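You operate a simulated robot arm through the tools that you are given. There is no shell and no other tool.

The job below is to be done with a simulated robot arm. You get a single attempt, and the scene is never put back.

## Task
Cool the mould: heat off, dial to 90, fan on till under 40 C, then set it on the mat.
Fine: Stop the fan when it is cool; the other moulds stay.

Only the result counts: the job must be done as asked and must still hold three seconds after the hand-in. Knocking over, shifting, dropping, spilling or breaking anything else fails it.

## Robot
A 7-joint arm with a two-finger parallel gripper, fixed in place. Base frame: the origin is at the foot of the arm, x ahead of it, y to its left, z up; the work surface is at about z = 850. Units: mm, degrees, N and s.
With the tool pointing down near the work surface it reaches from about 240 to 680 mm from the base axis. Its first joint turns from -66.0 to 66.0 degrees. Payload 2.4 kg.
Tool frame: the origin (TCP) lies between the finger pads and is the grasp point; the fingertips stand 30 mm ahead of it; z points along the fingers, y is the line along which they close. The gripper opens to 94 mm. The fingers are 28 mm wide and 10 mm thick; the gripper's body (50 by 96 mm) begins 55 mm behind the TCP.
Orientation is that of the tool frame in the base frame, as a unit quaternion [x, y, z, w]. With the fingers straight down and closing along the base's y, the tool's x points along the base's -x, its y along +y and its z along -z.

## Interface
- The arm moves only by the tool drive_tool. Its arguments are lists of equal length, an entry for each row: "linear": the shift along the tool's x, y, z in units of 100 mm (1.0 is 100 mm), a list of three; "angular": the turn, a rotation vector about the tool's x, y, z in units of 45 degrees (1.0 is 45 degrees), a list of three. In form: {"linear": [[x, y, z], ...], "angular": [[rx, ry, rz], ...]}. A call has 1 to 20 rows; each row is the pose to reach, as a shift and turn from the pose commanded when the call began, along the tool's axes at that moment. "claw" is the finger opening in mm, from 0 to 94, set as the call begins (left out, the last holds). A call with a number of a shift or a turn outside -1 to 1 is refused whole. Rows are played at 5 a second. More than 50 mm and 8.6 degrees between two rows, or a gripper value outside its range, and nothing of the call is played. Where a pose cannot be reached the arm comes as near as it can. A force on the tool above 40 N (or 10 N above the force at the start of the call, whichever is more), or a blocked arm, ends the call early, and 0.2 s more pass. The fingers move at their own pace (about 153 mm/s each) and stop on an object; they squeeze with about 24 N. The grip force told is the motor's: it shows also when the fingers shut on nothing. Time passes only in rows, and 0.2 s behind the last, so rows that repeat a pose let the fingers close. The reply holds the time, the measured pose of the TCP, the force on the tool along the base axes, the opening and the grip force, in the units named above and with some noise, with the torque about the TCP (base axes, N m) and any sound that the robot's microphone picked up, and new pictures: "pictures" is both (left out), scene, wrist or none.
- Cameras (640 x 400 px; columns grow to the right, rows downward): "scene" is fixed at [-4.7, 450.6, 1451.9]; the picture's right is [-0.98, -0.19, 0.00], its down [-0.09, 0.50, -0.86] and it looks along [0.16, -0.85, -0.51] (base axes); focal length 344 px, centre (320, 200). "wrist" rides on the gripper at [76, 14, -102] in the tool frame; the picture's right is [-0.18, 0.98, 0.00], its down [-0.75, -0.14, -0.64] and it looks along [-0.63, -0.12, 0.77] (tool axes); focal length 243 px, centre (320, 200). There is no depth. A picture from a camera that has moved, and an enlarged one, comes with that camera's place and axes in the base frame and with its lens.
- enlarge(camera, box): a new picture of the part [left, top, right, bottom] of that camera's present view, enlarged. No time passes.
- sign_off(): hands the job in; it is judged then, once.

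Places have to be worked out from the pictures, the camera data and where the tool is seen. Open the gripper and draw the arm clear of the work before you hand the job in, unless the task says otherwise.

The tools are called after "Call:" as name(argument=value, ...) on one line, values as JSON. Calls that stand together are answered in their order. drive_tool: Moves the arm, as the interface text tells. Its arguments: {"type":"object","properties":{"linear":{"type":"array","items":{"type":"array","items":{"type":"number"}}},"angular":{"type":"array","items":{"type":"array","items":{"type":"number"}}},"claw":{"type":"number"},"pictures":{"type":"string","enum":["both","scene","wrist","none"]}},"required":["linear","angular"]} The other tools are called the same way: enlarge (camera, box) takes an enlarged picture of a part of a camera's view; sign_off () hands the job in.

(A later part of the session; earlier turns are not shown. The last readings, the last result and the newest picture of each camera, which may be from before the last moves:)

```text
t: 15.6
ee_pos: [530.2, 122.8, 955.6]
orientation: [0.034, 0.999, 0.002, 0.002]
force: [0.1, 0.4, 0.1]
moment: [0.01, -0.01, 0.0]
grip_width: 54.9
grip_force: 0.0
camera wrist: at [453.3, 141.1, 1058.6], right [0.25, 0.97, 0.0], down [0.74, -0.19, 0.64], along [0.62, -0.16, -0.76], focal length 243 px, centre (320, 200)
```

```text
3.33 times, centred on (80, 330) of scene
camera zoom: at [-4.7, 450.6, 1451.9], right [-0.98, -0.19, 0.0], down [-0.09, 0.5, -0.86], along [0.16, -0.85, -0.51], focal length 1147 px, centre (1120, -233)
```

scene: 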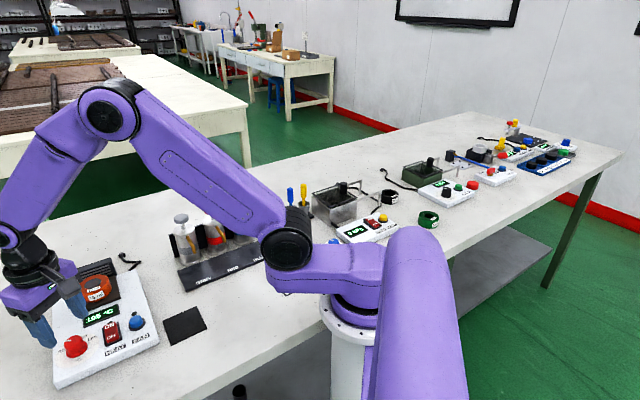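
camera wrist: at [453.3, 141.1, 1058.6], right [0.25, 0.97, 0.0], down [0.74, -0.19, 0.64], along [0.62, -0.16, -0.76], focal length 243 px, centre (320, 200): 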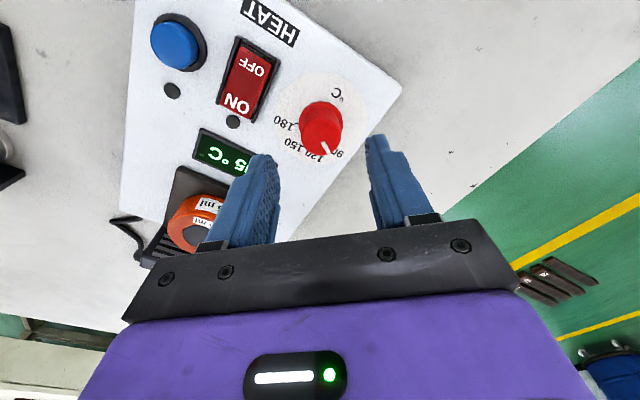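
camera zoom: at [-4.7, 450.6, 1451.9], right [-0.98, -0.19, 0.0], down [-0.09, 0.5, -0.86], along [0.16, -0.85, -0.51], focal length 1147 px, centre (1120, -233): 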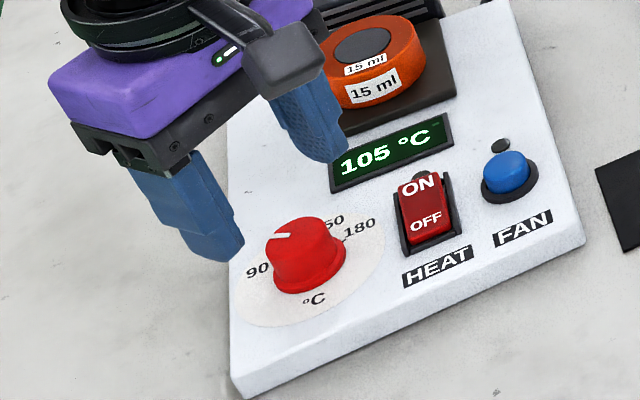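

The display reads 105 °C and the pointer is near 90. I'll zoom in closely to check its exact alignment.

Call:
enlarge(camera="wrist", box=[285, 90, 355, 160])

Call:
enlarge(camera="scene", box=[50, 325, 110, 370])

```text
5.71 times, centred on (320, 125) of wrist
camera zoom: at [453.3, 141.1, 1058.6], right [0.25, 0.97, 0.0], down [0.74, -0.19, 0.64], along [0.62, -0.16, -0.76], focal length 1386 px, centre (320, 629)
```

zoom: 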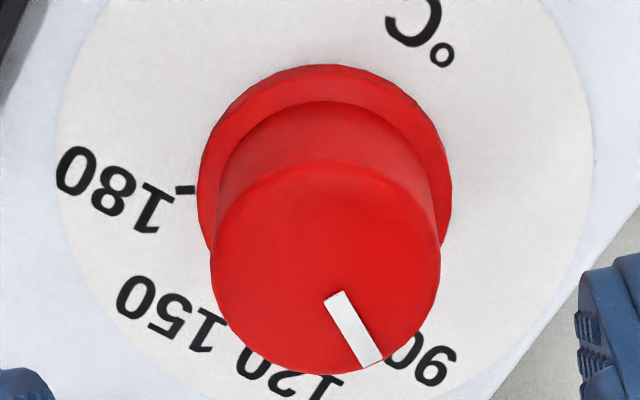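

```text
8.89 times, centred on (80, 348) of scene
camera zoom: at [-4.7, 450.6, 1451.9], right [-0.98, -0.19, 0.0], down [-0.09, 0.5, -0.86], along [0.16, -0.85, -0.51], focal length 3058 px, centre (2453, -1111)
```

zoom: 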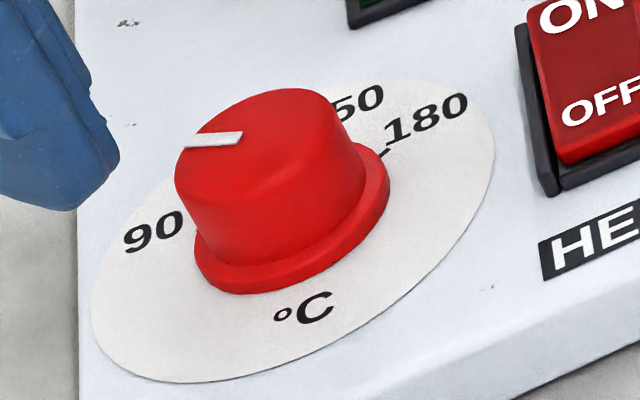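

Both views put the pointer at about 13–16°, and the 90 mark at about 14–16°, so the dial is on 90. Next I'll move above the FAN button at about (456,48) with the fingers closed.

Call:
drive_tool(linear=[[0.17, -0.2, 0], [0.34, -0.4, 0], [0.52, -0.6, 0], [0.69, -0.797, 0.0], [0.69, -0.797, 0.2], [0.69, -0.797, 0.2]], angular=[[0, 0, 0], [0, 0, 0], [0, 0, 0], [0, 0, 0], [0, 0, 0], [0, 0, 0]], claw=0, pictures="both")

Call:
enlarge(camera="wrist", box=[240, 90, 400, 190])

Call:
enlarge(camera="scene", box=[60, 260, 180, 360])

```text
t: 17.0
ee_pos: [455.1, 46.5, 935.9]
orientation: [0.032, 0.999, 0.003, 0.002]
force: [1.3, 0.3, 0.8]
moment: [-0.03, -0.02, -0.04]
grip_width: 0.0
grip_force: 23.9
camera wrist: at [379.1, 64.7, 1039.0], right [0.25, 0.97, 0.0], down [0.74, -0.19, 0.64], along [0.63, -0.16, -0.76], focal length 243 px, centre (320, 200)
```

scene: 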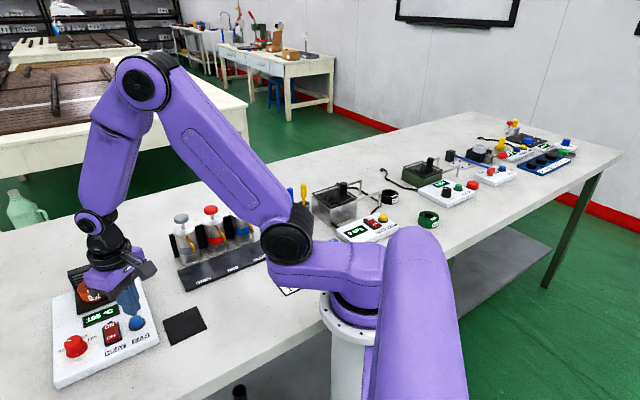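
wrist: 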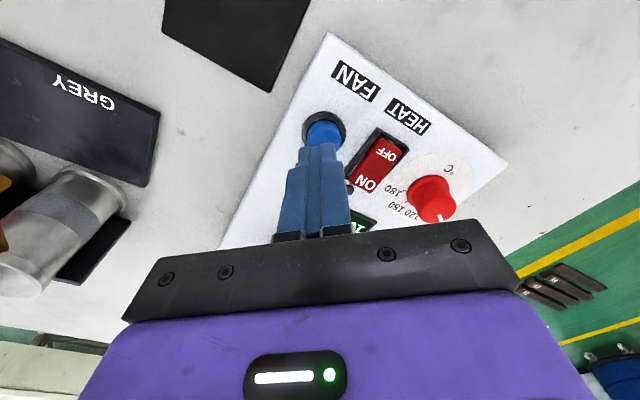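

```text
4.00 times, centred on (320, 140) of wrist
camera zoom: at [379.1, 64.7, 1039.0], right [0.25, 0.97, 0.0], down [0.74, -0.19, 0.64], along [0.63, -0.16, -0.76], focal length 970 px, centre (320, 440)
```

zoom: 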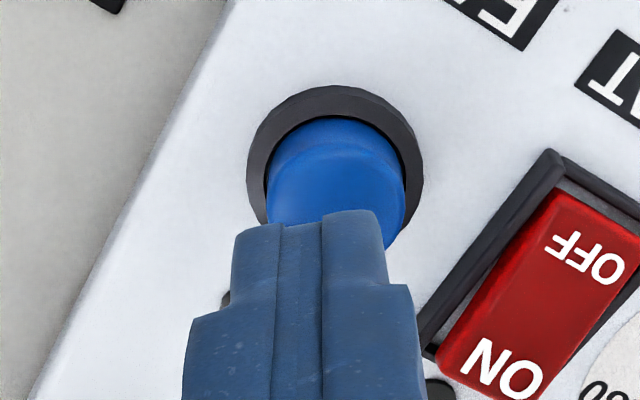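

```text
4.00 times, centred on (120, 310) of scene
camera zoom: at [-4.7, 450.6, 1451.9], right [-0.98, -0.19, 0.0], down [-0.09, 0.5, -0.86], along [0.16, -0.85, -0.51], focal length 1376 px, centre (1120, -240)
```

zoom: 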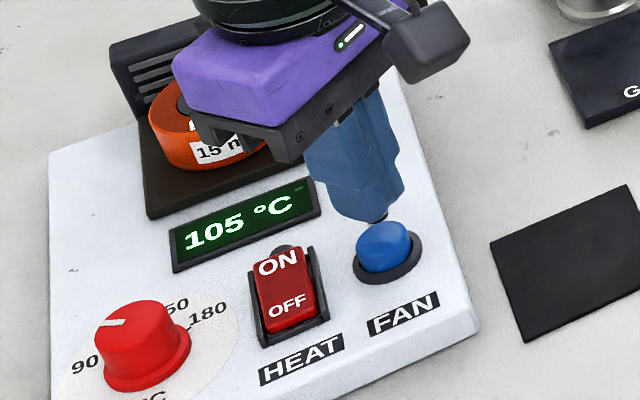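

The fingertips are about 22 mm above the FAN cap and about 2 mm off in y. I'll correct that and press down slowly about 5 mm into the cap.

Call:
drive_tool(linear=[[0, 0.02, 0.1], [0, 0.02, 0.18], [0, 0.02, 0.205], [0, 0.02, 0.225], [0, 0.02, 0.24], [0, 0.02, 0.255], [0, 0.02, 0.27]], angular=[[0, 0, 0], [0, 0, 0], [0, 0, 0], [0, 0, 0], [0, 0, 0], [0, 0, 0], [0, 0, 0]], claw=0, pictures="both")

Call:
enlarge(camera="scene", box=[60, 260, 180, 360])

Call:
enlarge(camera="wrist", box=[240, 90, 400, 190])

```text
t: 18.6
ee_pos: [455.1, 49.6, 910.6]
orientation: [0.033, 0.999, 0.002, 0.003]
force: [-2.6, -4.2, 29.2]
moment: [-0.14, 0.22, 0.06]
grip_width: 0.3
grip_force: 24.1
heard: click
camera wrist: at [379.1, 67.5, 1012.3], right [0.25, 0.97, 0.0], down [0.74, -0.19, 0.65], along [0.63, -0.16, -0.76], focal length 243 px, centre (320, 200)
```

scene: 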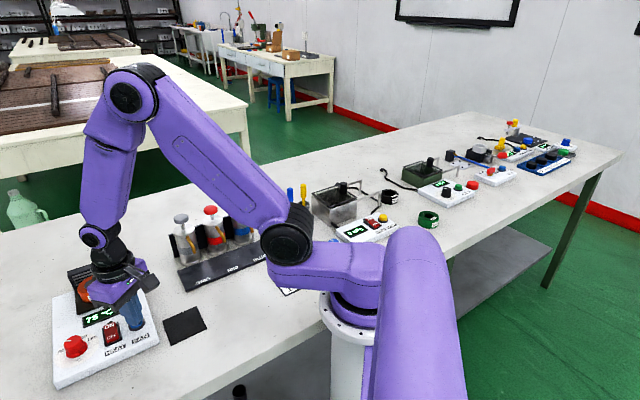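
wrist: 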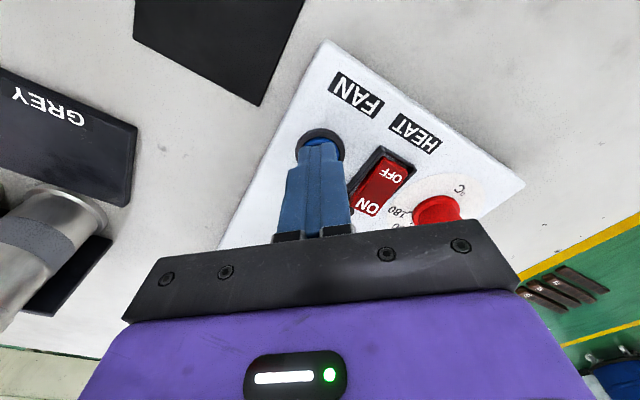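

```text
4.00 times, centred on (120, 310) of scene
camera zoom: at [-5.2, 450.4, 1452.0], right [-0.98, -0.19, 0.0], down [-0.09, 0.5, -0.86], along [0.16, -0.85, -0.51], focal length 1376 px, centre (1120, -240)
```

zoom: 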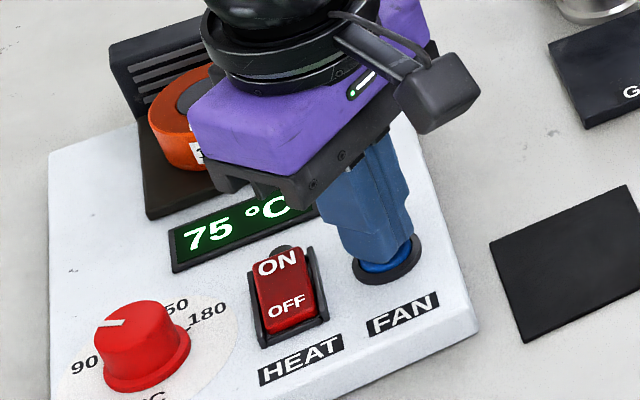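

```text
4.00 times, centred on (320, 140) of wrist
camera zoom: at [379.1, 67.5, 1012.3], right [0.25, 0.97, 0.0], down [0.74, -0.19, 0.65], along [0.63, -0.16, -0.76], focal length 970 px, centre (320, 440)
```

zoom: 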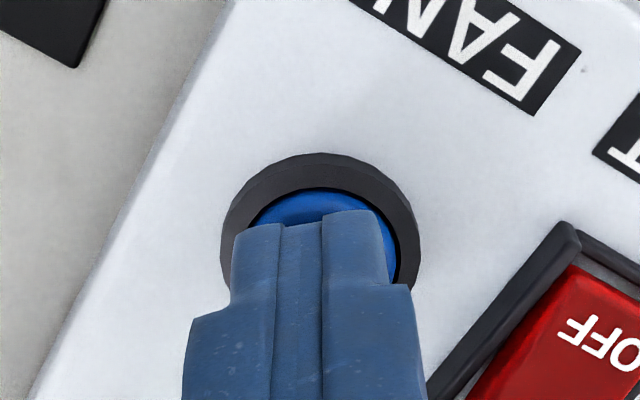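

A click was heard and the display is already down to 75 °C with the fan running. I'll lift off the button and watch the temperature.

Call:
drive_tool(linear=[[0, 0, -0.1], [0, 0, -0.2], [0, 0, -0.2]], angular=[[0, 0, 0], [0, 0, 0], [0, 0, 0]], claw=0, pictures="scene")

Call:
enlarge(camera="scene", box=[60, 260, 180, 360])

Call:
enlarge(camera="wrist", box=[240, 90, 400, 190])

```text
t: 19.4
ee_pos: [455.4, 48.5, 929.2]
orientation: [0.033, 0.999, 0.002, 0.002]
force: [0.4, 0.2, 0.5]
moment: [0.02, -0.01, -0.01]
grip_width: 0.1
grip_force: 23.9
```

scene: 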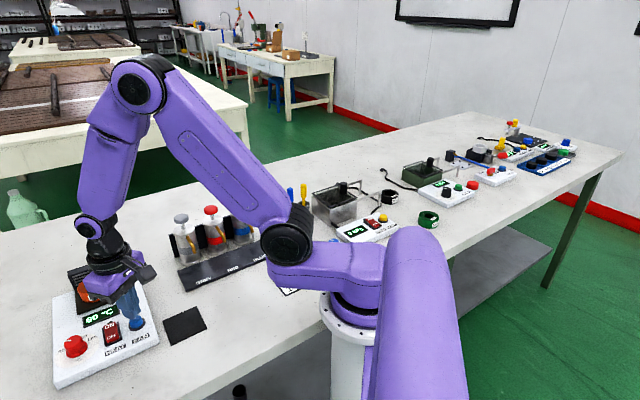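

```text
4.00 times, centred on (120, 310) of scene
camera zoom: at [-4.7, 450.6, 1451.9], right [-0.98, -0.19, 0.0], down [-0.09, 0.5, -0.86], along [0.16, -0.85, -0.51], focal length 1376 px, centre (1120, -240)
```

zoom: 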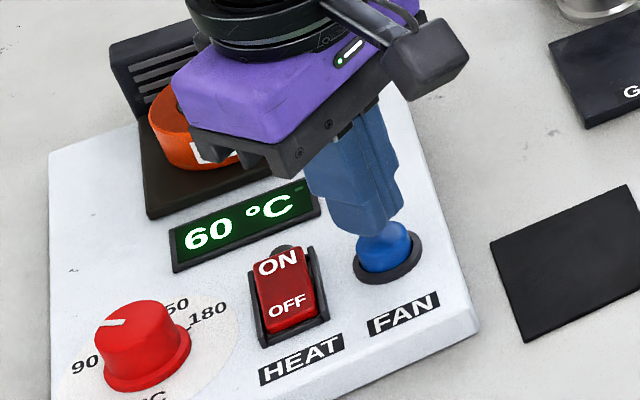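

```text
4.00 times, centred on (320, 140) of wrist
camera zoom: at [379.8, 67.5, 1031.7], right [0.25, 0.97, 0.0], down [0.74, -0.19, 0.64], along [0.62, -0.16, -0.77], focal length 970 px, centre (320, 440)
```

zoom: 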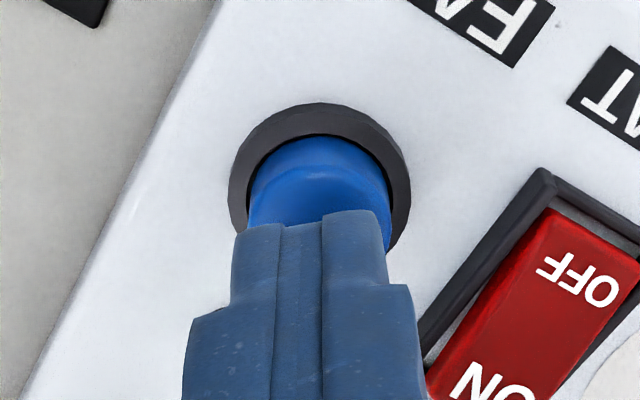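

The display now reads 60 °C and is dropping fast. I'll wait a second and re-check, aiming for 35 or lower because the display steps by 5.

Call:
drive_tool(linear=[[0, 0, 0], [0, 0, 0], [0, 0, 0], [0, 0, 0], [0, 0, 0]], angular=[[0, 0, 0], [0, 0, 0], [0, 0, 0], [0, 0, 0], [0, 0, 0]], claw=0, pictures="none")

Call:
enlarge(camera="scene", box=[60, 260, 180, 360])

```text
t: 20.6
ee_pos: [457.0, 48.9, 928.8]
orientation: [0.032, 0.999, 0.002, 0.002]
force: [0.8, -0.3, 0.1]
moment: [0.0, 0.03, 0.0]
grip_width: 0.1
grip_force: 23.6
```

```text
4.00 times, centred on (120, 310) of scene
camera zoom: at [-4.7, 450.6, 1451.9], right [-0.98, -0.19, 0.0], down [-0.09, 0.5, -0.86], along [0.16, -0.85, -0.51], focal length 1376 px, centre (1120, -240)
```

zoom: 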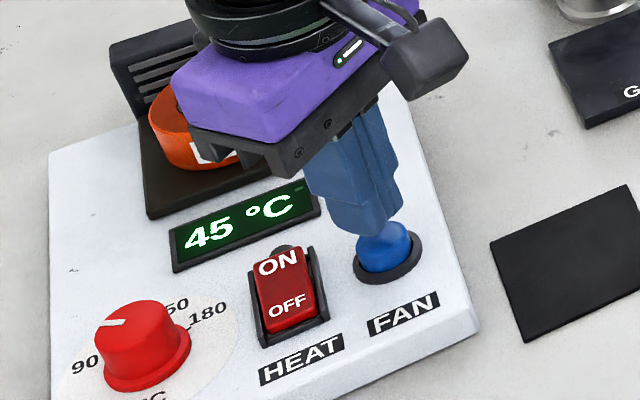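

The display is at 45 °C. I'll wait a little longer.

Call:
drive_tool(linear=[[0, 0, 0], [0, 0, 0], [0, 0, 0], [0, 0, 0], [0, 0, 0], [0, 0, 0], [0, 0, 0]], angular=[[0, 0, 0], [0, 0, 0], [0, 0, 0], [0, 0, 0], [0, 0, 0], [0, 0, 0], [0, 0, 0]], claw=0, pictures="none")

Call:
enlarge(camera="scene", box=[60, 260, 180, 360])

```text
t: 22.2
ee_pos: [456.5, 49.4, 930.0]
orientation: [0.031, 1.0, 0.002, 0.002]
force: [0.9, 0.5, -0.6]
moment: [-0.04, 0.0, -0.02]
grip_width: 0.3
grip_force: 23.4
```

```text
4.00 times, centred on (120, 310) of scene
camera zoom: at [-4.7, 450.6, 1451.9], right [-0.98, -0.19, 0.0], down [-0.09, 0.5, -0.86], along [0.16, -0.85, -0.51], focal length 1376 px, centre (1120, -240)
```

zoom: 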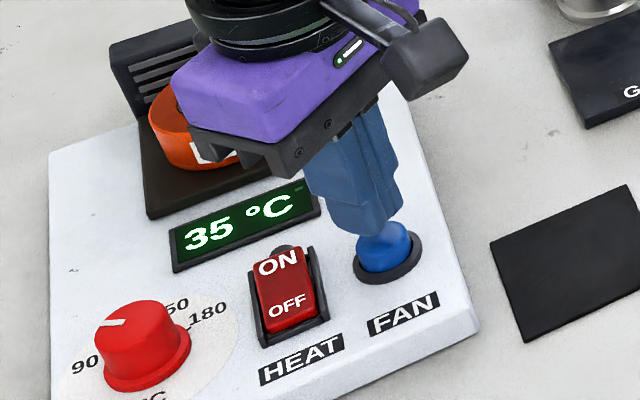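

The display reads 35 °C, under 40. I'll press FAN again with the same stroke to stop it.

Call:
drive_tool(linear=[[0, 0, 0.08], [0, 0, 0.13], [0, 0, 0.15], [0, 0, 0.17], [0, 0, 0.185], [0, 0, 0.2]], angular=[[0, 0, 0], [0, 0, 0], [0, 0, 0], [0, 0, 0], [0, 0, 0], [0, 0, 0]], claw=0, pictures="none")

Call:
drive_tool(linear=[[0, 0, -0.15], [0, 0, -0.35], [0, 0, -0.65], [0, 0, -0.65]], angular=[[0, 0, 0], [0, 0, 0], [0, 0, 0], [0, 0, 0]], claw=0, pictures="both")

Call:
enlarge(camera="scene", box=[60, 260, 180, 360])

Call:
enlarge(camera="wrist", box=[260, 60, 460, 210])

```text
t: 23.6
ee_pos: [456.7, 49.2, 910.4]
orientation: [0.032, 0.999, 0.002, 0.003]
force: [-3.9, -2.3, 28.2]
moment: [-0.05, 0.24, 0.03]
grip_width: 0.1
grip_force: 23.8
heard: click
```

```text
t: 24.6
ee_pos: [455.2, 49.9, 975.3]
orientation: [0.033, 0.999, 0.001, 0.002]
force: [-1.1, -0.2, -0.1]
moment: [0.0, -0.01, -0.01]
grip_width: 0.0
grip_force: 24.4
camera wrist: at [379.2, 68.4, 1077.1], right [0.25, 0.97, 0.0], down [0.74, -0.19, 0.64], along [0.63, -0.16, -0.76], focal length 243 px, centre (320, 200)
```

scene: 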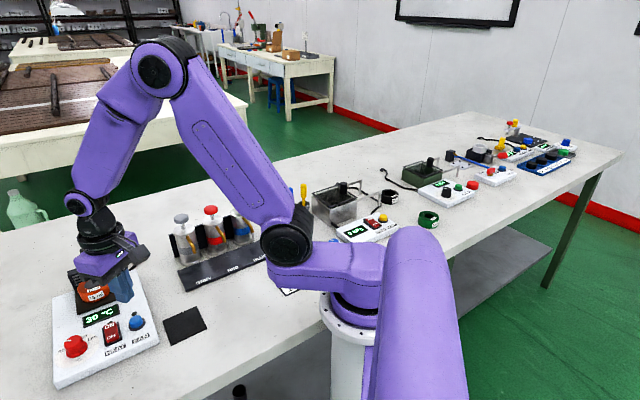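
wrist: 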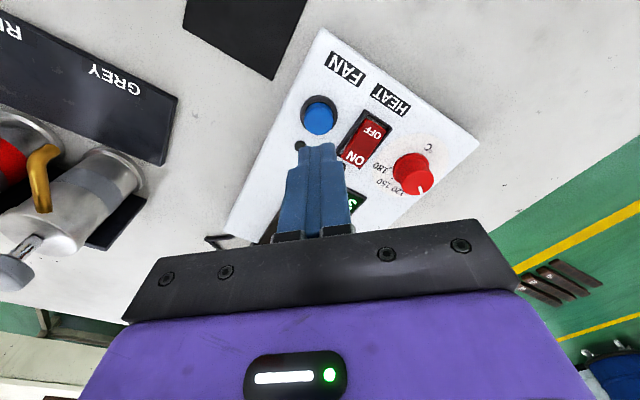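

```text
4.00 times, centred on (120, 310) of scene
camera zoom: at [-4.7, 450.6, 1451.9], right [-0.98, -0.19, 0.0], down [-0.09, 0.5, -0.86], along [0.16, -0.85, -0.51], focal length 1376 px, centre (1120, -240)
```

zoom: 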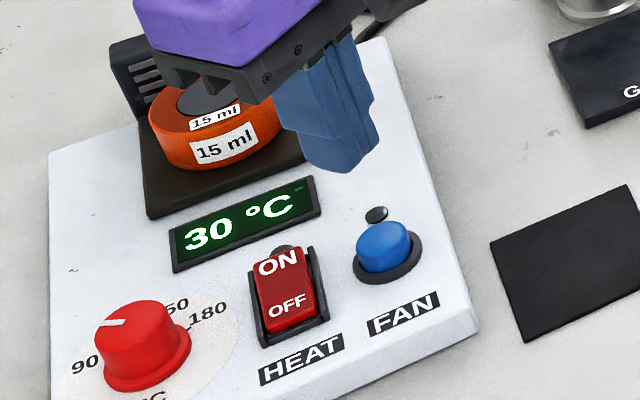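

```text
2.67 times, centred on (360, 135) of wrist
camera zoom: at [379.2, 68.4, 1077.1], right [0.25, 0.97, 0.0], down [0.74, -0.19, 0.64], along [0.63, -0.16, -0.76], focal length 647 px, centre (213, 373)
```

zoom: 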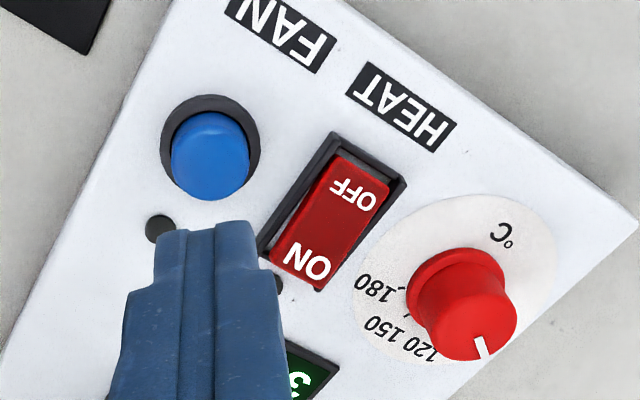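

The fan stopped with a click, its lamp is dark and the display reads 30 °C. Next I'll go for the mould: raise, yaw to the panel axes, open the gripper and move above the mould at about (602,-11).

Call:
drive_tool(linear=[[-0.1, -0.03, -0.2], [-0.28, -0.09, -0.4], [-0.46, -0.15, -0.4], [-0.64, -0.21, -0.4], [-0.82, -0.278, -0.4], [-0.82, -0.278, -0.4]], angular=[[0, 0, 0.178], [0, 0, 0.356], [0, 0, 0.533], [0, 0, 0.711], [0, 0, 0.889], [0, 0, 0.889]], claw=94, pictures="none")

Call:
drive_tool(linear=[[-0.2, 0.08, 0.0], [-0.4, 0.16, 0.0], [-0.678, 0.261, 0.1], [-0.678, 0.261, 0.15], [-0.678, 0.261, 0.15]], angular=[[0, 0, 0], [0, 0, 0], [0, 0, 0], [0, 0, 0], [0, 0, 0]], claw=94, pictures="both")

Call:
enlarge(camera="wrist", box=[220, 60, 420, 185])

Call:
enlarge(camera="scene", box=[40, 240, 180, 350])

```text
t: 26.0
ee_pos: [537.8, 15.8, 1014.0]
orientation: [0.373, 0.928, 0.003, 0.0]
force: [0.3, -0.6, 0.1]
moment: [0.0, -0.03, -0.03]
grip_width: 94.1
grip_force: 0.0
```

```text
t: 27.2
ee_pos: [603.0, -11.7, 999.6]
orientation: [0.373, 0.928, 0.002, 0.002]
force: [0.3, 0.2, -0.4]
moment: [0.0, 0.01, -0.02]
grip_width: 93.7
grip_force: 0.0
camera wrist: at [555.7, 51.4, 1102.6], right [0.81, 0.58, 0.01], down [0.44, -0.62, 0.64], along [0.38, -0.52, -0.77], focal length 243 px, centre (320, 200)
```

scene: 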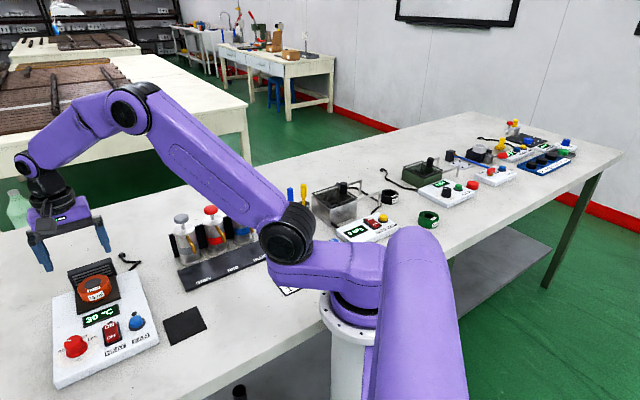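
wrist: 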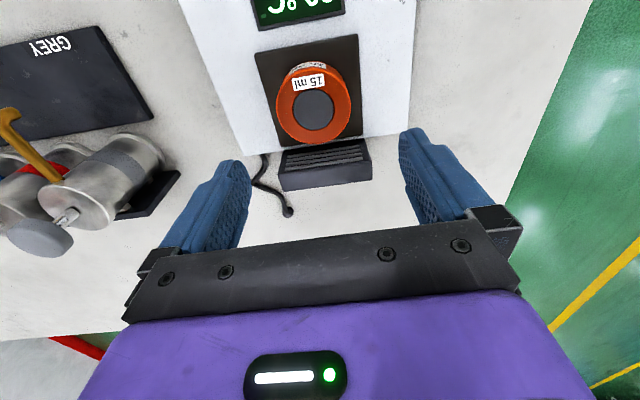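

```text
3.20 times, centred on (320, 122) of wrist
camera zoom: at [555.7, 51.4, 1102.6], right [0.81, 0.58, 0.01], down [0.44, -0.62, 0.64], along [0.38, -0.52, -0.77], focal length 776 px, centre (320, 448)
```

zoom: 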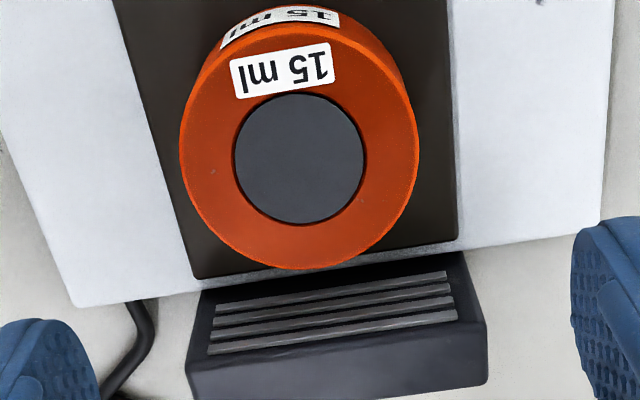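

```text
3.64 times, centred on (110, 295) of scene
camera zoom: at [-4.7, 450.6, 1451.9], right [-0.98, -0.19, 0.0], down [-0.09, 0.5, -0.86], along [0.16, -0.85, -0.51], focal length 1251 px, centre (1084, -146)
```

zoom: 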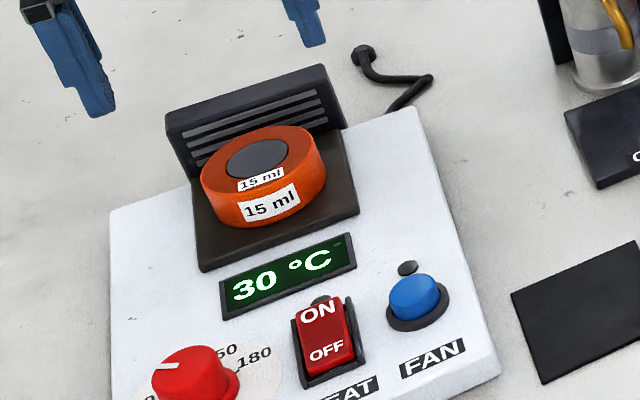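

Triangulating three views gives the mould top centre at about (593,-7.5,908), Ø≈60, resting on the hot plate at z≈875. I'll align over it and descend partway, with the fingers on the panel's left and right sides clear of the fin block.

Call:
drive_tool(linear=[[0.05, -0.02, 0.1], [0.09, -0.04, 0.25], [0.09, -0.04, 0.5], [0.09, -0.04, 0.5]], angular=[[0, 0, 0], [0, 0, 0], [0, 0, 0], [0, 0, 0]], claw=94, pictures="both")

Call:
enlarge(camera="wrist", box=[220, 60, 420, 185])

Call:
enlarge(camera="scene", box=[40, 230, 180, 340])

```text
t: 28.2
ee_pos: [591.5, -9.3, 949.8]
orientation: [0.372, 0.928, 0.002, 0.001]
force: [0.1, 1.0, 0.7]
moment: [0.02, -0.01, 0.0]
grip_width: 94.2
grip_force: 0.1
camera wrist: at [545.5, 52.6, 1052.6], right [0.81, 0.58, 0.01], down [0.44, -0.62, 0.64], along [0.38, -0.52, -0.77], focal length 243 px, centre (320, 200)
```

scene: 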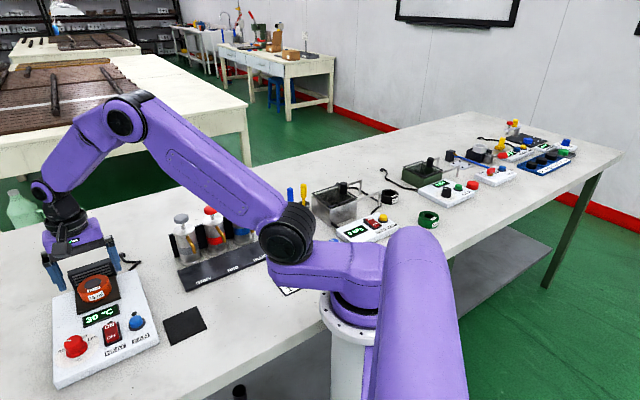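
wrist: 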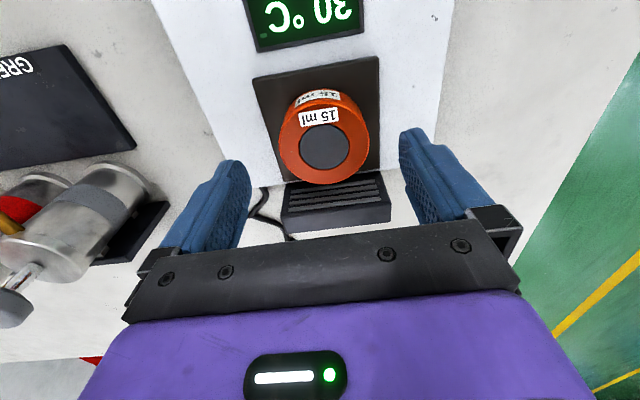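

```text
3.20 times, centred on (320, 122) of wrist
camera zoom: at [545.5, 52.6, 1052.6], right [0.81, 0.58, 0.01], down [0.44, -0.62, 0.64], along [0.38, -0.52, -0.77], focal length 776 px, centre (320, 448)
```

zoom: 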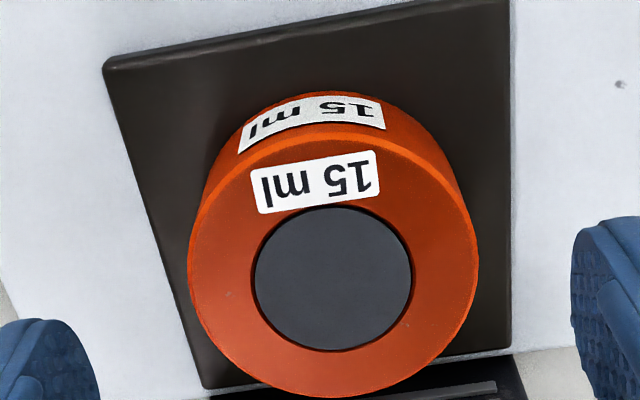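

```text
3.64 times, centred on (110, 285) of scene
camera zoom: at [-4.7, 450.6, 1451.9], right [-0.98, -0.19, 0.0], down [-0.09, 0.5, -0.86], along [0.16, -0.85, -0.51], focal length 1251 px, centre (1084, -109)
```

zoom: 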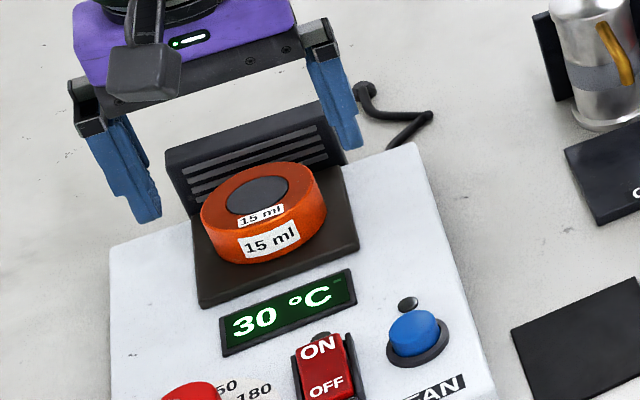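

The mould centre is about 2.5 mm toward +y_tool and 1.5 mm toward +x_tool from the axis. I'll correct this and descend to TCP z≈913, which puts the tips about 8 mm above the hot plate.

Call:
drive_tool(linear=[[0.015, 0.022, 0.1], [0.015, 0.022, 0.2], [0.015, 0.022, 0.3], [0.015, 0.022, 0.365], [0.015, 0.022, 0.365]], angular=[[0, 0, 0], [0, 0, 0], [0, 0, 0], [0, 0, 0], [0, 0, 0]], claw=94, pictures="both")

Call:
enlarge(camera="scene", box=[40, 240, 160, 340])

Call:
enlarge(camera="wrist", box=[220, 90, 420, 215])

```text
t: 29.4
ee_pos: [595.0, -6.0, 911.9]
orientation: [0.372, 0.928, 0.002, 0.002]
force: [1.2, 0.2, 0.6]
moment: [0.02, 0.01, -0.03]
grip_width: 93.8
grip_force: 0.0
camera wrist: at [547.6, 56.6, 1015.6], right [0.81, 0.58, 0.01], down [0.44, -0.62, 0.64], along [0.38, -0.52, -0.77], focal length 243 px, centre (320, 200)
```

scene: 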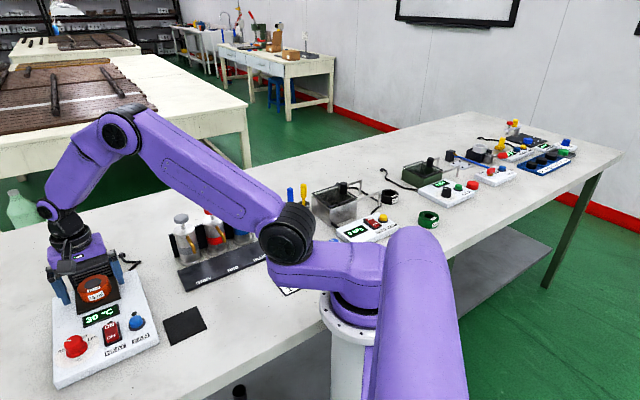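
wrist: 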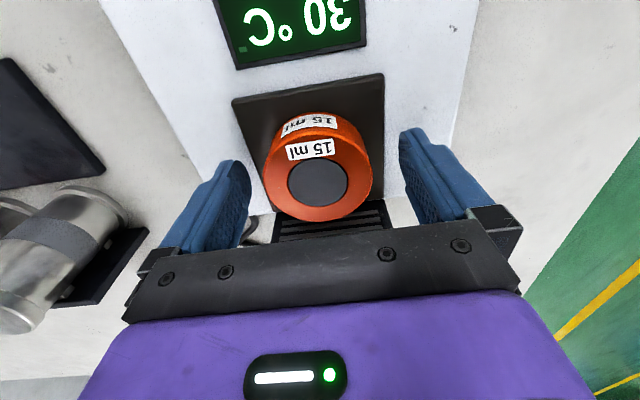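

```text
4.00 times, centred on (100, 290) of scene
camera zoom: at [-4.7, 450.6, 1451.9], right [-0.98, -0.19, 0.0], down [-0.09, 0.5, -0.86], along [0.16, -0.85, -0.51], focal length 1376 px, centre (1200, -160)
```

zoom: 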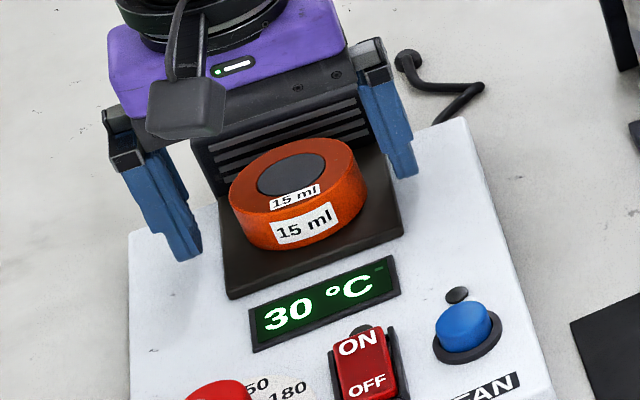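

```text
3.20 times, centred on (320, 152) of wrist
camera zoom: at [547.6, 56.6, 1015.6], right [0.81, 0.58, 0.01], down [0.44, -0.62, 0.64], along [0.38, -0.52, -0.77], focal length 776 px, centre (320, 352)
```

zoom: 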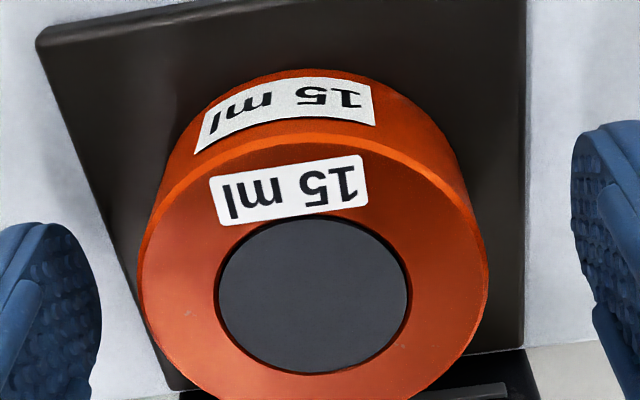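

The mould is centred between the fingers within about 1 mm. I'll close the gripper on it.

Call:
drive_tool(linear=[[0, 0, 0], [0, 0, 0], [0, 0, 0], [0, 0, 0]], angular=[[0, 0, 0], [0, 0, 0], [0, 0, 0], [0, 0, 0]], claw=40, pictures="wrist")

Call:
enlarge(camera="scene", box=[40, 240, 160, 340])

```text
t: 30.4
ee_pos: [595.7, -5.3, 912.4]
orientation: [0.372, 0.928, 0.002, 0.001]
force: [0.1, 0.6, 0.8]
moment: [-0.06, 0.04, 0.07]
grip_width: 59.0
grip_force: 23.7
camera wrist: at [547.6, 56.5, 1015.7], right [0.81, 0.58, 0.01], down [0.44, -0.62, 0.64], along [0.38, -0.52, -0.77], focal length 243 px, centre (320, 200)
```

wrist: 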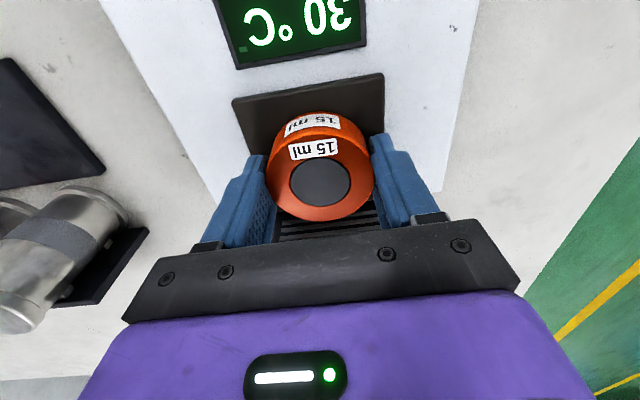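

```text
4.00 times, centred on (100, 290) of scene
camera zoom: at [-4.7, 450.6, 1451.9], right [-0.98, -0.19, 0.0], down [-0.09, 0.5, -0.86], along [0.16, -0.85, -0.51], focal length 1376 px, centre (1200, -160)
```

zoom: 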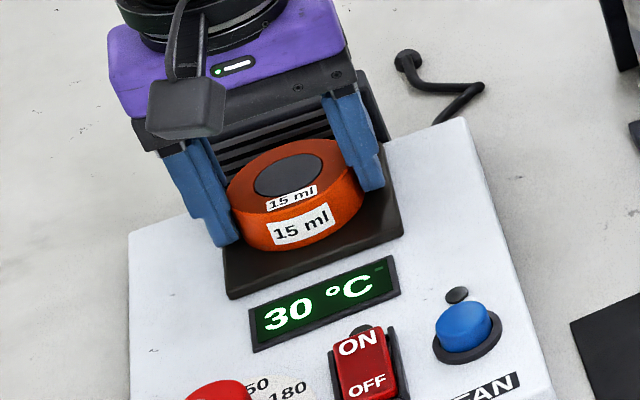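

The mould is gripped at 59 mm with 24 N. I'll lift it straight up 90 mm.

Call:
drive_tool(linear=[[0, 0, -0.05], [0, 0, -0.15], [0, 0, -0.3], [0, 0, -0.5], [0, 0, -0.7], [0, 0, -0.9], [0, 0, -0.9]], angular=[[0, 0, 0], [0, 0, 0], [0, 0, 0], [0, 0, 0], [0, 0, 0], [0, 0, 0], [0, 0, 0]], claw=40, pictures="both")

```text
t: 32.0
ee_pos: [593.5, -5.3, 1003.2]
orientation: [0.372, 0.928, 0.002, 0.001]
force: [0.2, 0.8, -2.1]
moment: [0.01, 0.04, 0.02]
grip_width: 59.1
grip_force: 24.6
camera wrist: at [547.6, 57.0, 1105.4], right [0.81, 0.58, 0.01], down [0.44, -0.62, 0.64], along [0.38, -0.52, -0.77], focal length 243 px, centre (320, 200)
```

scene: 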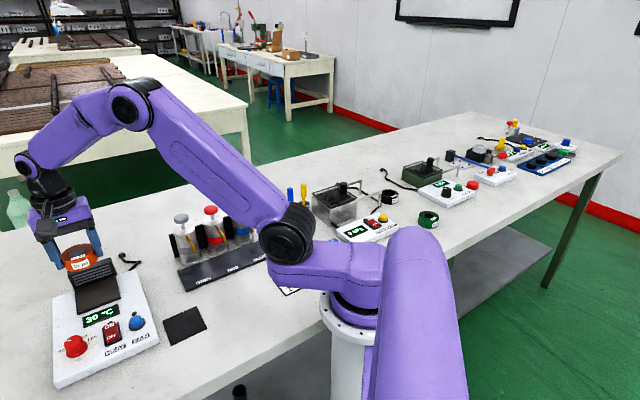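
wrist: 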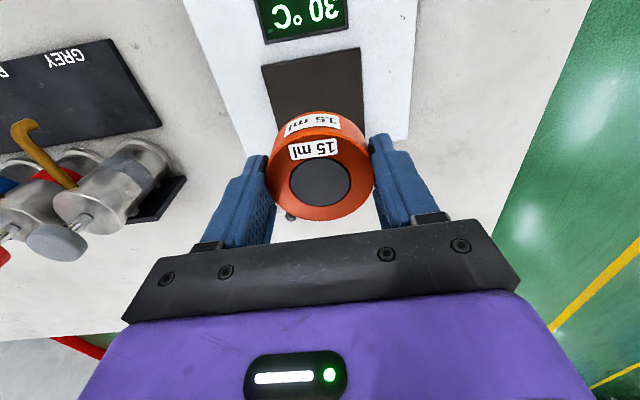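

The mould is securely lifted and the hot plate is clear beneath it. I'll carry it over to above the mat at (371.5,17), keeping the height and yaw.

Call:
drive_tool(linear=[[0.12, -0.09, 0], [0.3, -0.23, 0], [0.5, -0.39, 0], [0.7, -0.54, 0], [0.884, -0.686, 0], [0.884, -0.686, 0]], angular=[[0, 0, 0], [0, 0, 0], [0, 0, 0], [0, 0, 0], [0, 0, 0], [0, 0, 0]], claw=40, pictures="none")

Call:
drive_tool(linear=[[0.12, -0.09, 0], [0.3, -0.23, 0], [0.5, -0.39, 0], [0.7, -0.54, 0], [0.884, -0.686, 0], [0.884, -0.686, 0]], angular=[[0, 0, 0], [0, 0, 0], [0, 0, 0], [0, 0, 0], [0, 0, 0], [0, 0, 0]], claw=40, pictures="both")

Call:
enlarge(camera="scene", box=[100, 240, 260, 370])

```text
t: 33.4
ee_pos: [483.8, 7.3, 1003.7]
orientation: [0.372, 0.928, 0.002, 0.002]
force: [0.1, 0.6, -1.3]
moment: [-0.02, 0.01, 0.0]
grip_width: 58.9
grip_force: 23.9
```

```text
t: 34.8
ee_pos: [371.0, 17.3, 1001.1]
orientation: [0.372, 0.928, 0.002, 0.002]
force: [0.7, 0.3, -0.9]
moment: [0.03, 0.05, -0.02]
grip_width: 58.9
grip_force: 23.5
camera wrist: at [323.7, 79.7, 1103.4], right [0.81, 0.58, 0.01], down [0.44, -0.62, 0.64], along [0.38, -0.52, -0.77], focal length 243 px, centre (320, 200)
```

scene: 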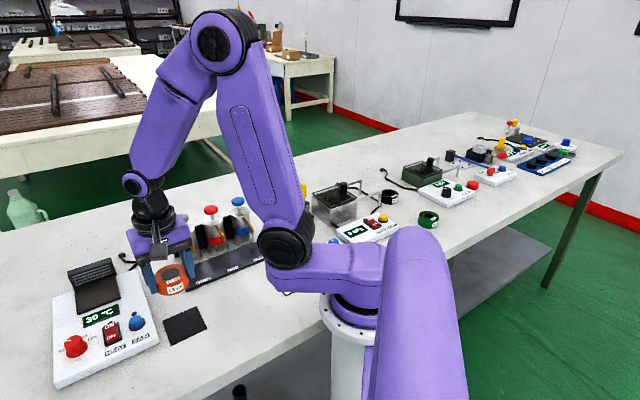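
wrist: 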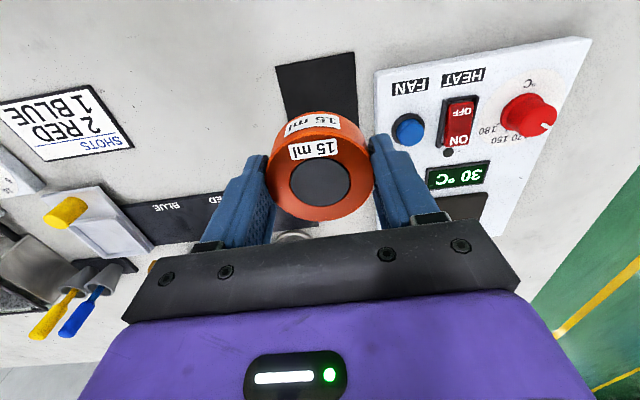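

```text
3.08 times, centred on (180, 305) of scene
camera zoom: at [-4.7, 450.6, 1451.9], right [-0.98, -0.19, 0.0], down [-0.09, 0.5, -0.86], along [0.16, -0.85, -0.51], focal length 1059 px, centre (751, -123)
```

zoom: 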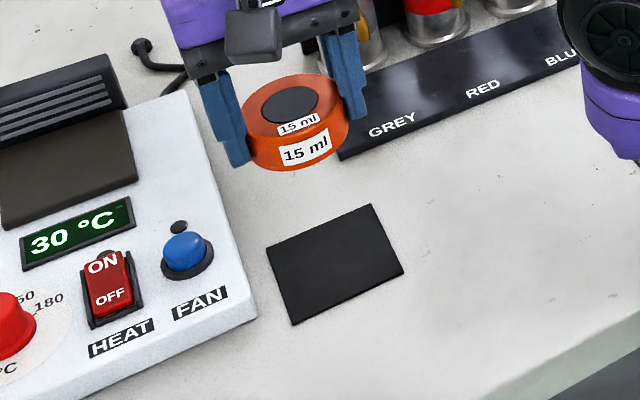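

The mould hangs over the mat. I'll enlarge the wrist view to check lateral alignment of the mat edges against the tool axis before descending.

Call:
enlarge(camera="wrist", box=[240, 30, 400, 130])

```text
4.00 times, centred on (320, 80) of wrist
camera zoom: at [323.7, 79.7, 1103.4], right [0.81, 0.58, 0.01], down [0.44, -0.62, 0.64], along [0.38, -0.52, -0.77], focal length 970 px, centre (320, 680)
```

zoom: 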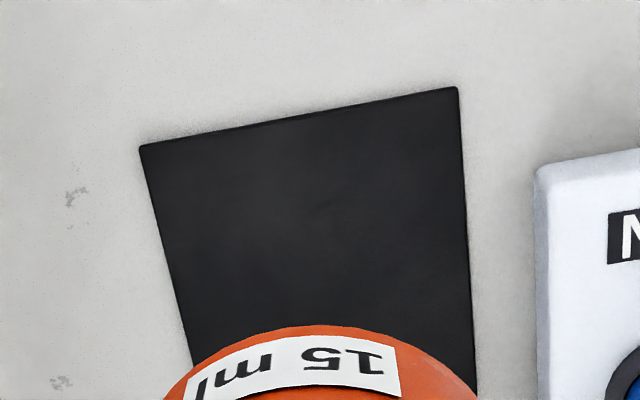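

The mat centre solves to (371.5,16.4) and the mould centre to about (370,17), so it's aligned within about 1 mm. I'll descend to leave about 12 mm of clearance.

Call:
drive_tool(linear=[[-0.01, 0, 0.2], [-0.01, 0, 0.4], [-0.01, 0, 0.6], [-0.01, 0, 0.8], [-0.01, 0, 0.95], [-0.01, 0, 0.98], [-0.01, 0, 0.98]], angular=[[0, 0, 0], [0, 0, 0], [0, 0, 0], [0, 0, 0], [0, 0, 0], [0, 0, 0], [0, 0, 0]], claw=40, pictures="both")

Call:
enlarge(camera="scene", box=[130, 270, 250, 370])

Call:
enlarge(camera="wrist", box=[220, 40, 420, 165])

```text
t: 36.4
ee_pos: [372.4, 16.7, 904.2]
orientation: [0.372, 0.928, 0.001, 0.002]
force: [0.0, 0.8, -1.8]
moment: [-0.01, -0.01, -0.01]
grip_width: 58.9
grip_force: 23.9
camera wrist: at [326.1, 78.5, 1006.3], right [0.81, 0.58, 0.01], down [0.44, -0.62, 0.64], along [0.38, -0.52, -0.77], focal length 243 px, centre (320, 200)
```

scene: 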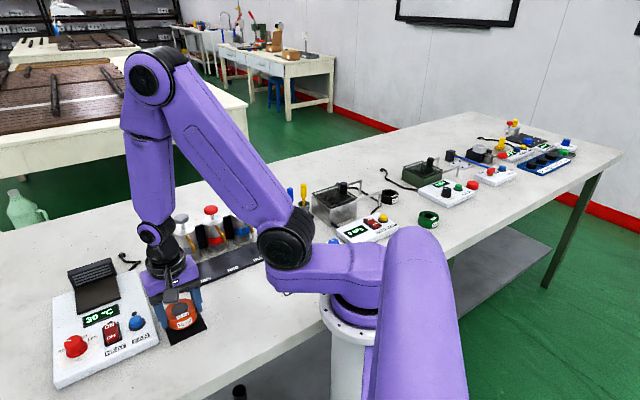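
wrist: 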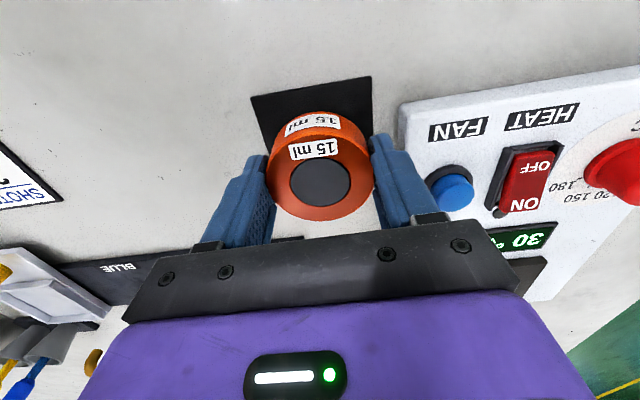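

```text
4.00 times, centred on (190, 320) of scene
camera zoom: at [-4.7, 450.6, 1451.9], right [-0.98, -0.19, 0.0], down [-0.09, 0.5, -0.86], along [0.16, -0.85, -0.51], focal length 1376 px, centre (840, -280)
```

zoom: 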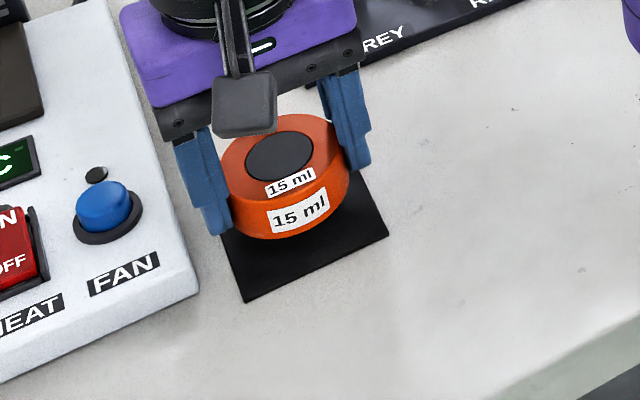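

```text
3.20 times, centred on (320, 102) of wrist
camera zoom: at [326.1, 78.5, 1006.3], right [0.81, 0.58, 0.01], down [0.44, -0.62, 0.64], along [0.38, -0.52, -0.77], focal length 776 px, centre (320, 512)
```

zoom: 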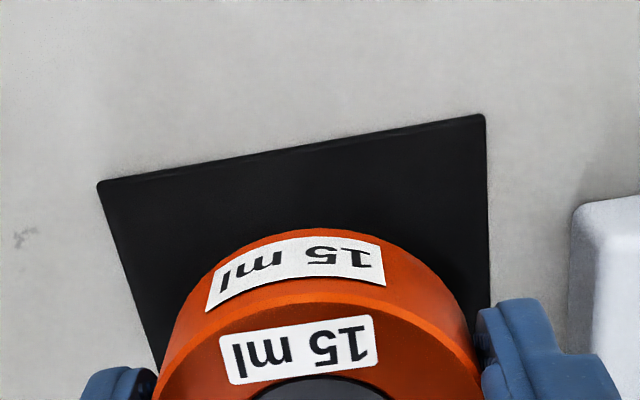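

The mat corners re-solve to the same place, and the mould is centred over the mat within about 1 mm with about 15 mm to go. I'll lower it gently.

Call:
drive_tool(linear=[[0, 0, 0.05], [0, 0, 0.09], [0, 0, 0.12], [0, 0, 0.13], [0, 0, 0.13]], angular=[[0, 0, 0], [0, 0, 0], [0, 0, 0], [0, 0, 0], [0, 0, 0]], claw=40, pictures="none")

Call:
enlarge(camera="scene", box=[140, 285, 230, 350])

```text
t: 37.6
ee_pos: [371.9, 16.6, 890.7]
orientation: [0.372, 0.928, 0.002, 0.002]
force: [-0.4, -0.1, -1.8]
moment: [-0.03, -0.02, -0.01]
grip_width: 58.7
grip_force: 24.5
```

```text
6.15 times, centred on (185, 318) of scene
camera zoom: at [-4.7, 450.6, 1451.9], right [-0.98, -0.19, 0.0], down [-0.09, 0.5, -0.86], along [0.16, -0.85, -0.51], focal length 2117 px, centre (1151, -523)
```

zoom: 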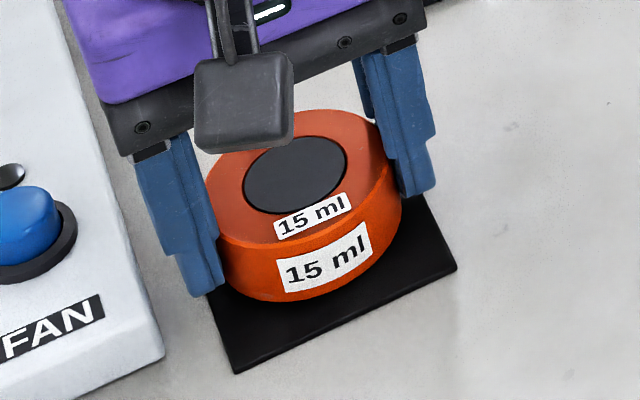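

No contact yet; there are still a couple of millimetres to go. I'll lower in 0.7 mm steps and watch the force.

Call:
drive_tool(linear=[[0, 0, 0.007], [0, 0, 0.014], [0, 0, 0.021], [0, 0, 0.021]], angular=[[0, 0, 0], [0, 0, 0], [0, 0, 0], [0, 0, 0]], claw=40, pictures="none")

```text
t: 38.6
ee_pos: [372.7, 16.9, 889.5]
orientation: [0.372, 0.928, 0.002, 0.002]
force: [0.6, 0.7, -1.4]
moment: [-0.01, 0.01, 0.0]
grip_width: 59.0
grip_force: 23.9
```

The force is still just the mould's weight, so it isn't touching yet. I'll keep lowering in small steps.

Call:
drive_tool(linear=[[0, 0, 0.007], [0, 0, 0.014], [0, 0, 0.02], [0, 0, 0.02]], angular=[[0, 0, 0], [0, 0, 0], [0, 0, 0], [0, 0, 0]], claw=40, pictures="none")

Call:
enlarge(camera="scene", box=[140, 285, 230, 350])

```text
t: 39.6
ee_pos: [371.9, 15.8, 886.7]
orientation: [0.372, 0.928, 0.003, 0.001]
force: [0.3, -0.6, -1.2]
moment: [-0.01, -0.01, -0.04]
grip_width: 59.0
grip_force: 23.9
```

```text
6.15 times, centred on (185, 318) of scene
camera zoom: at [-4.7, 450.6, 1451.9], right [-0.98, -0.19, 0.0], down [-0.09, 0.5, -0.86], along [0.16, -0.85, -0.51], focal length 2117 px, centre (1151, -523)
```

zoom: 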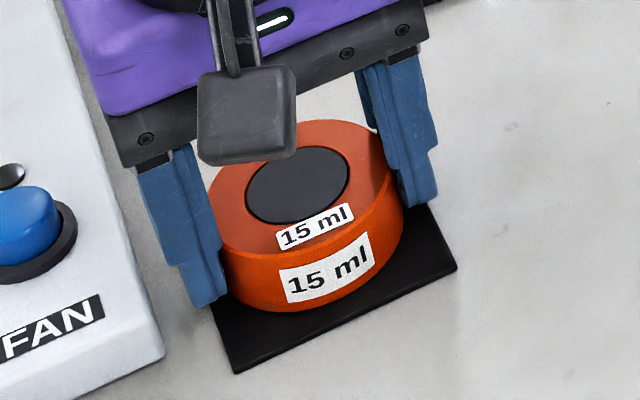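

The mould now looks almost on the mat, but the force still reads only its weight. I'll continue with finer steps.

Call:
drive_tool(linear=[[0, 0, 0.005], [0, 0, 0.01], [0, 0, 0.015], [0, 0, 0.015]], angular=[[0, 0, 0], [0, 0, 0], [0, 0, 0], [0, 0, 0]], claw=40, pictures="none")

Call:
enlarge(camera="scene", box=[150, 290, 220, 345])

```text
t: 40.6
ee_pos: [372.6, 17.4, 886.0]
orientation: [0.372, 0.928, 0.001, 0.002]
force: [-0.9, 1.7, 17.3]
moment: [-0.06, 0.21, 0.05]
grip_width: 59.1
grip_force: 23.9
```

```text
7.27 times, centred on (185, 318) of scene
camera zoom: at [-4.9, 450.6, 1451.9], right [-0.98, -0.19, 0.0], down [-0.09, 0.5, -0.86], along [0.16, -0.85, -0.51], focal length 2502 px, centre (1302, -654)
```

zoom: 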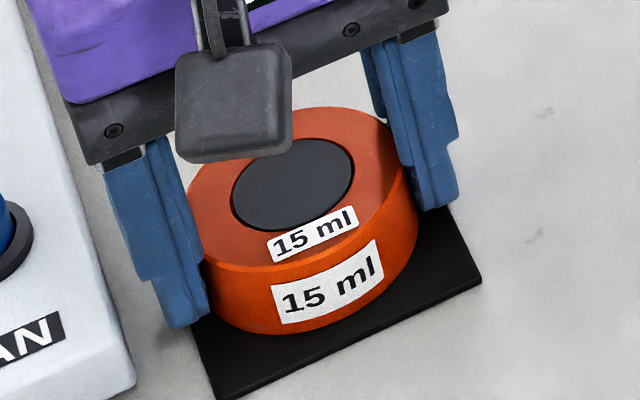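

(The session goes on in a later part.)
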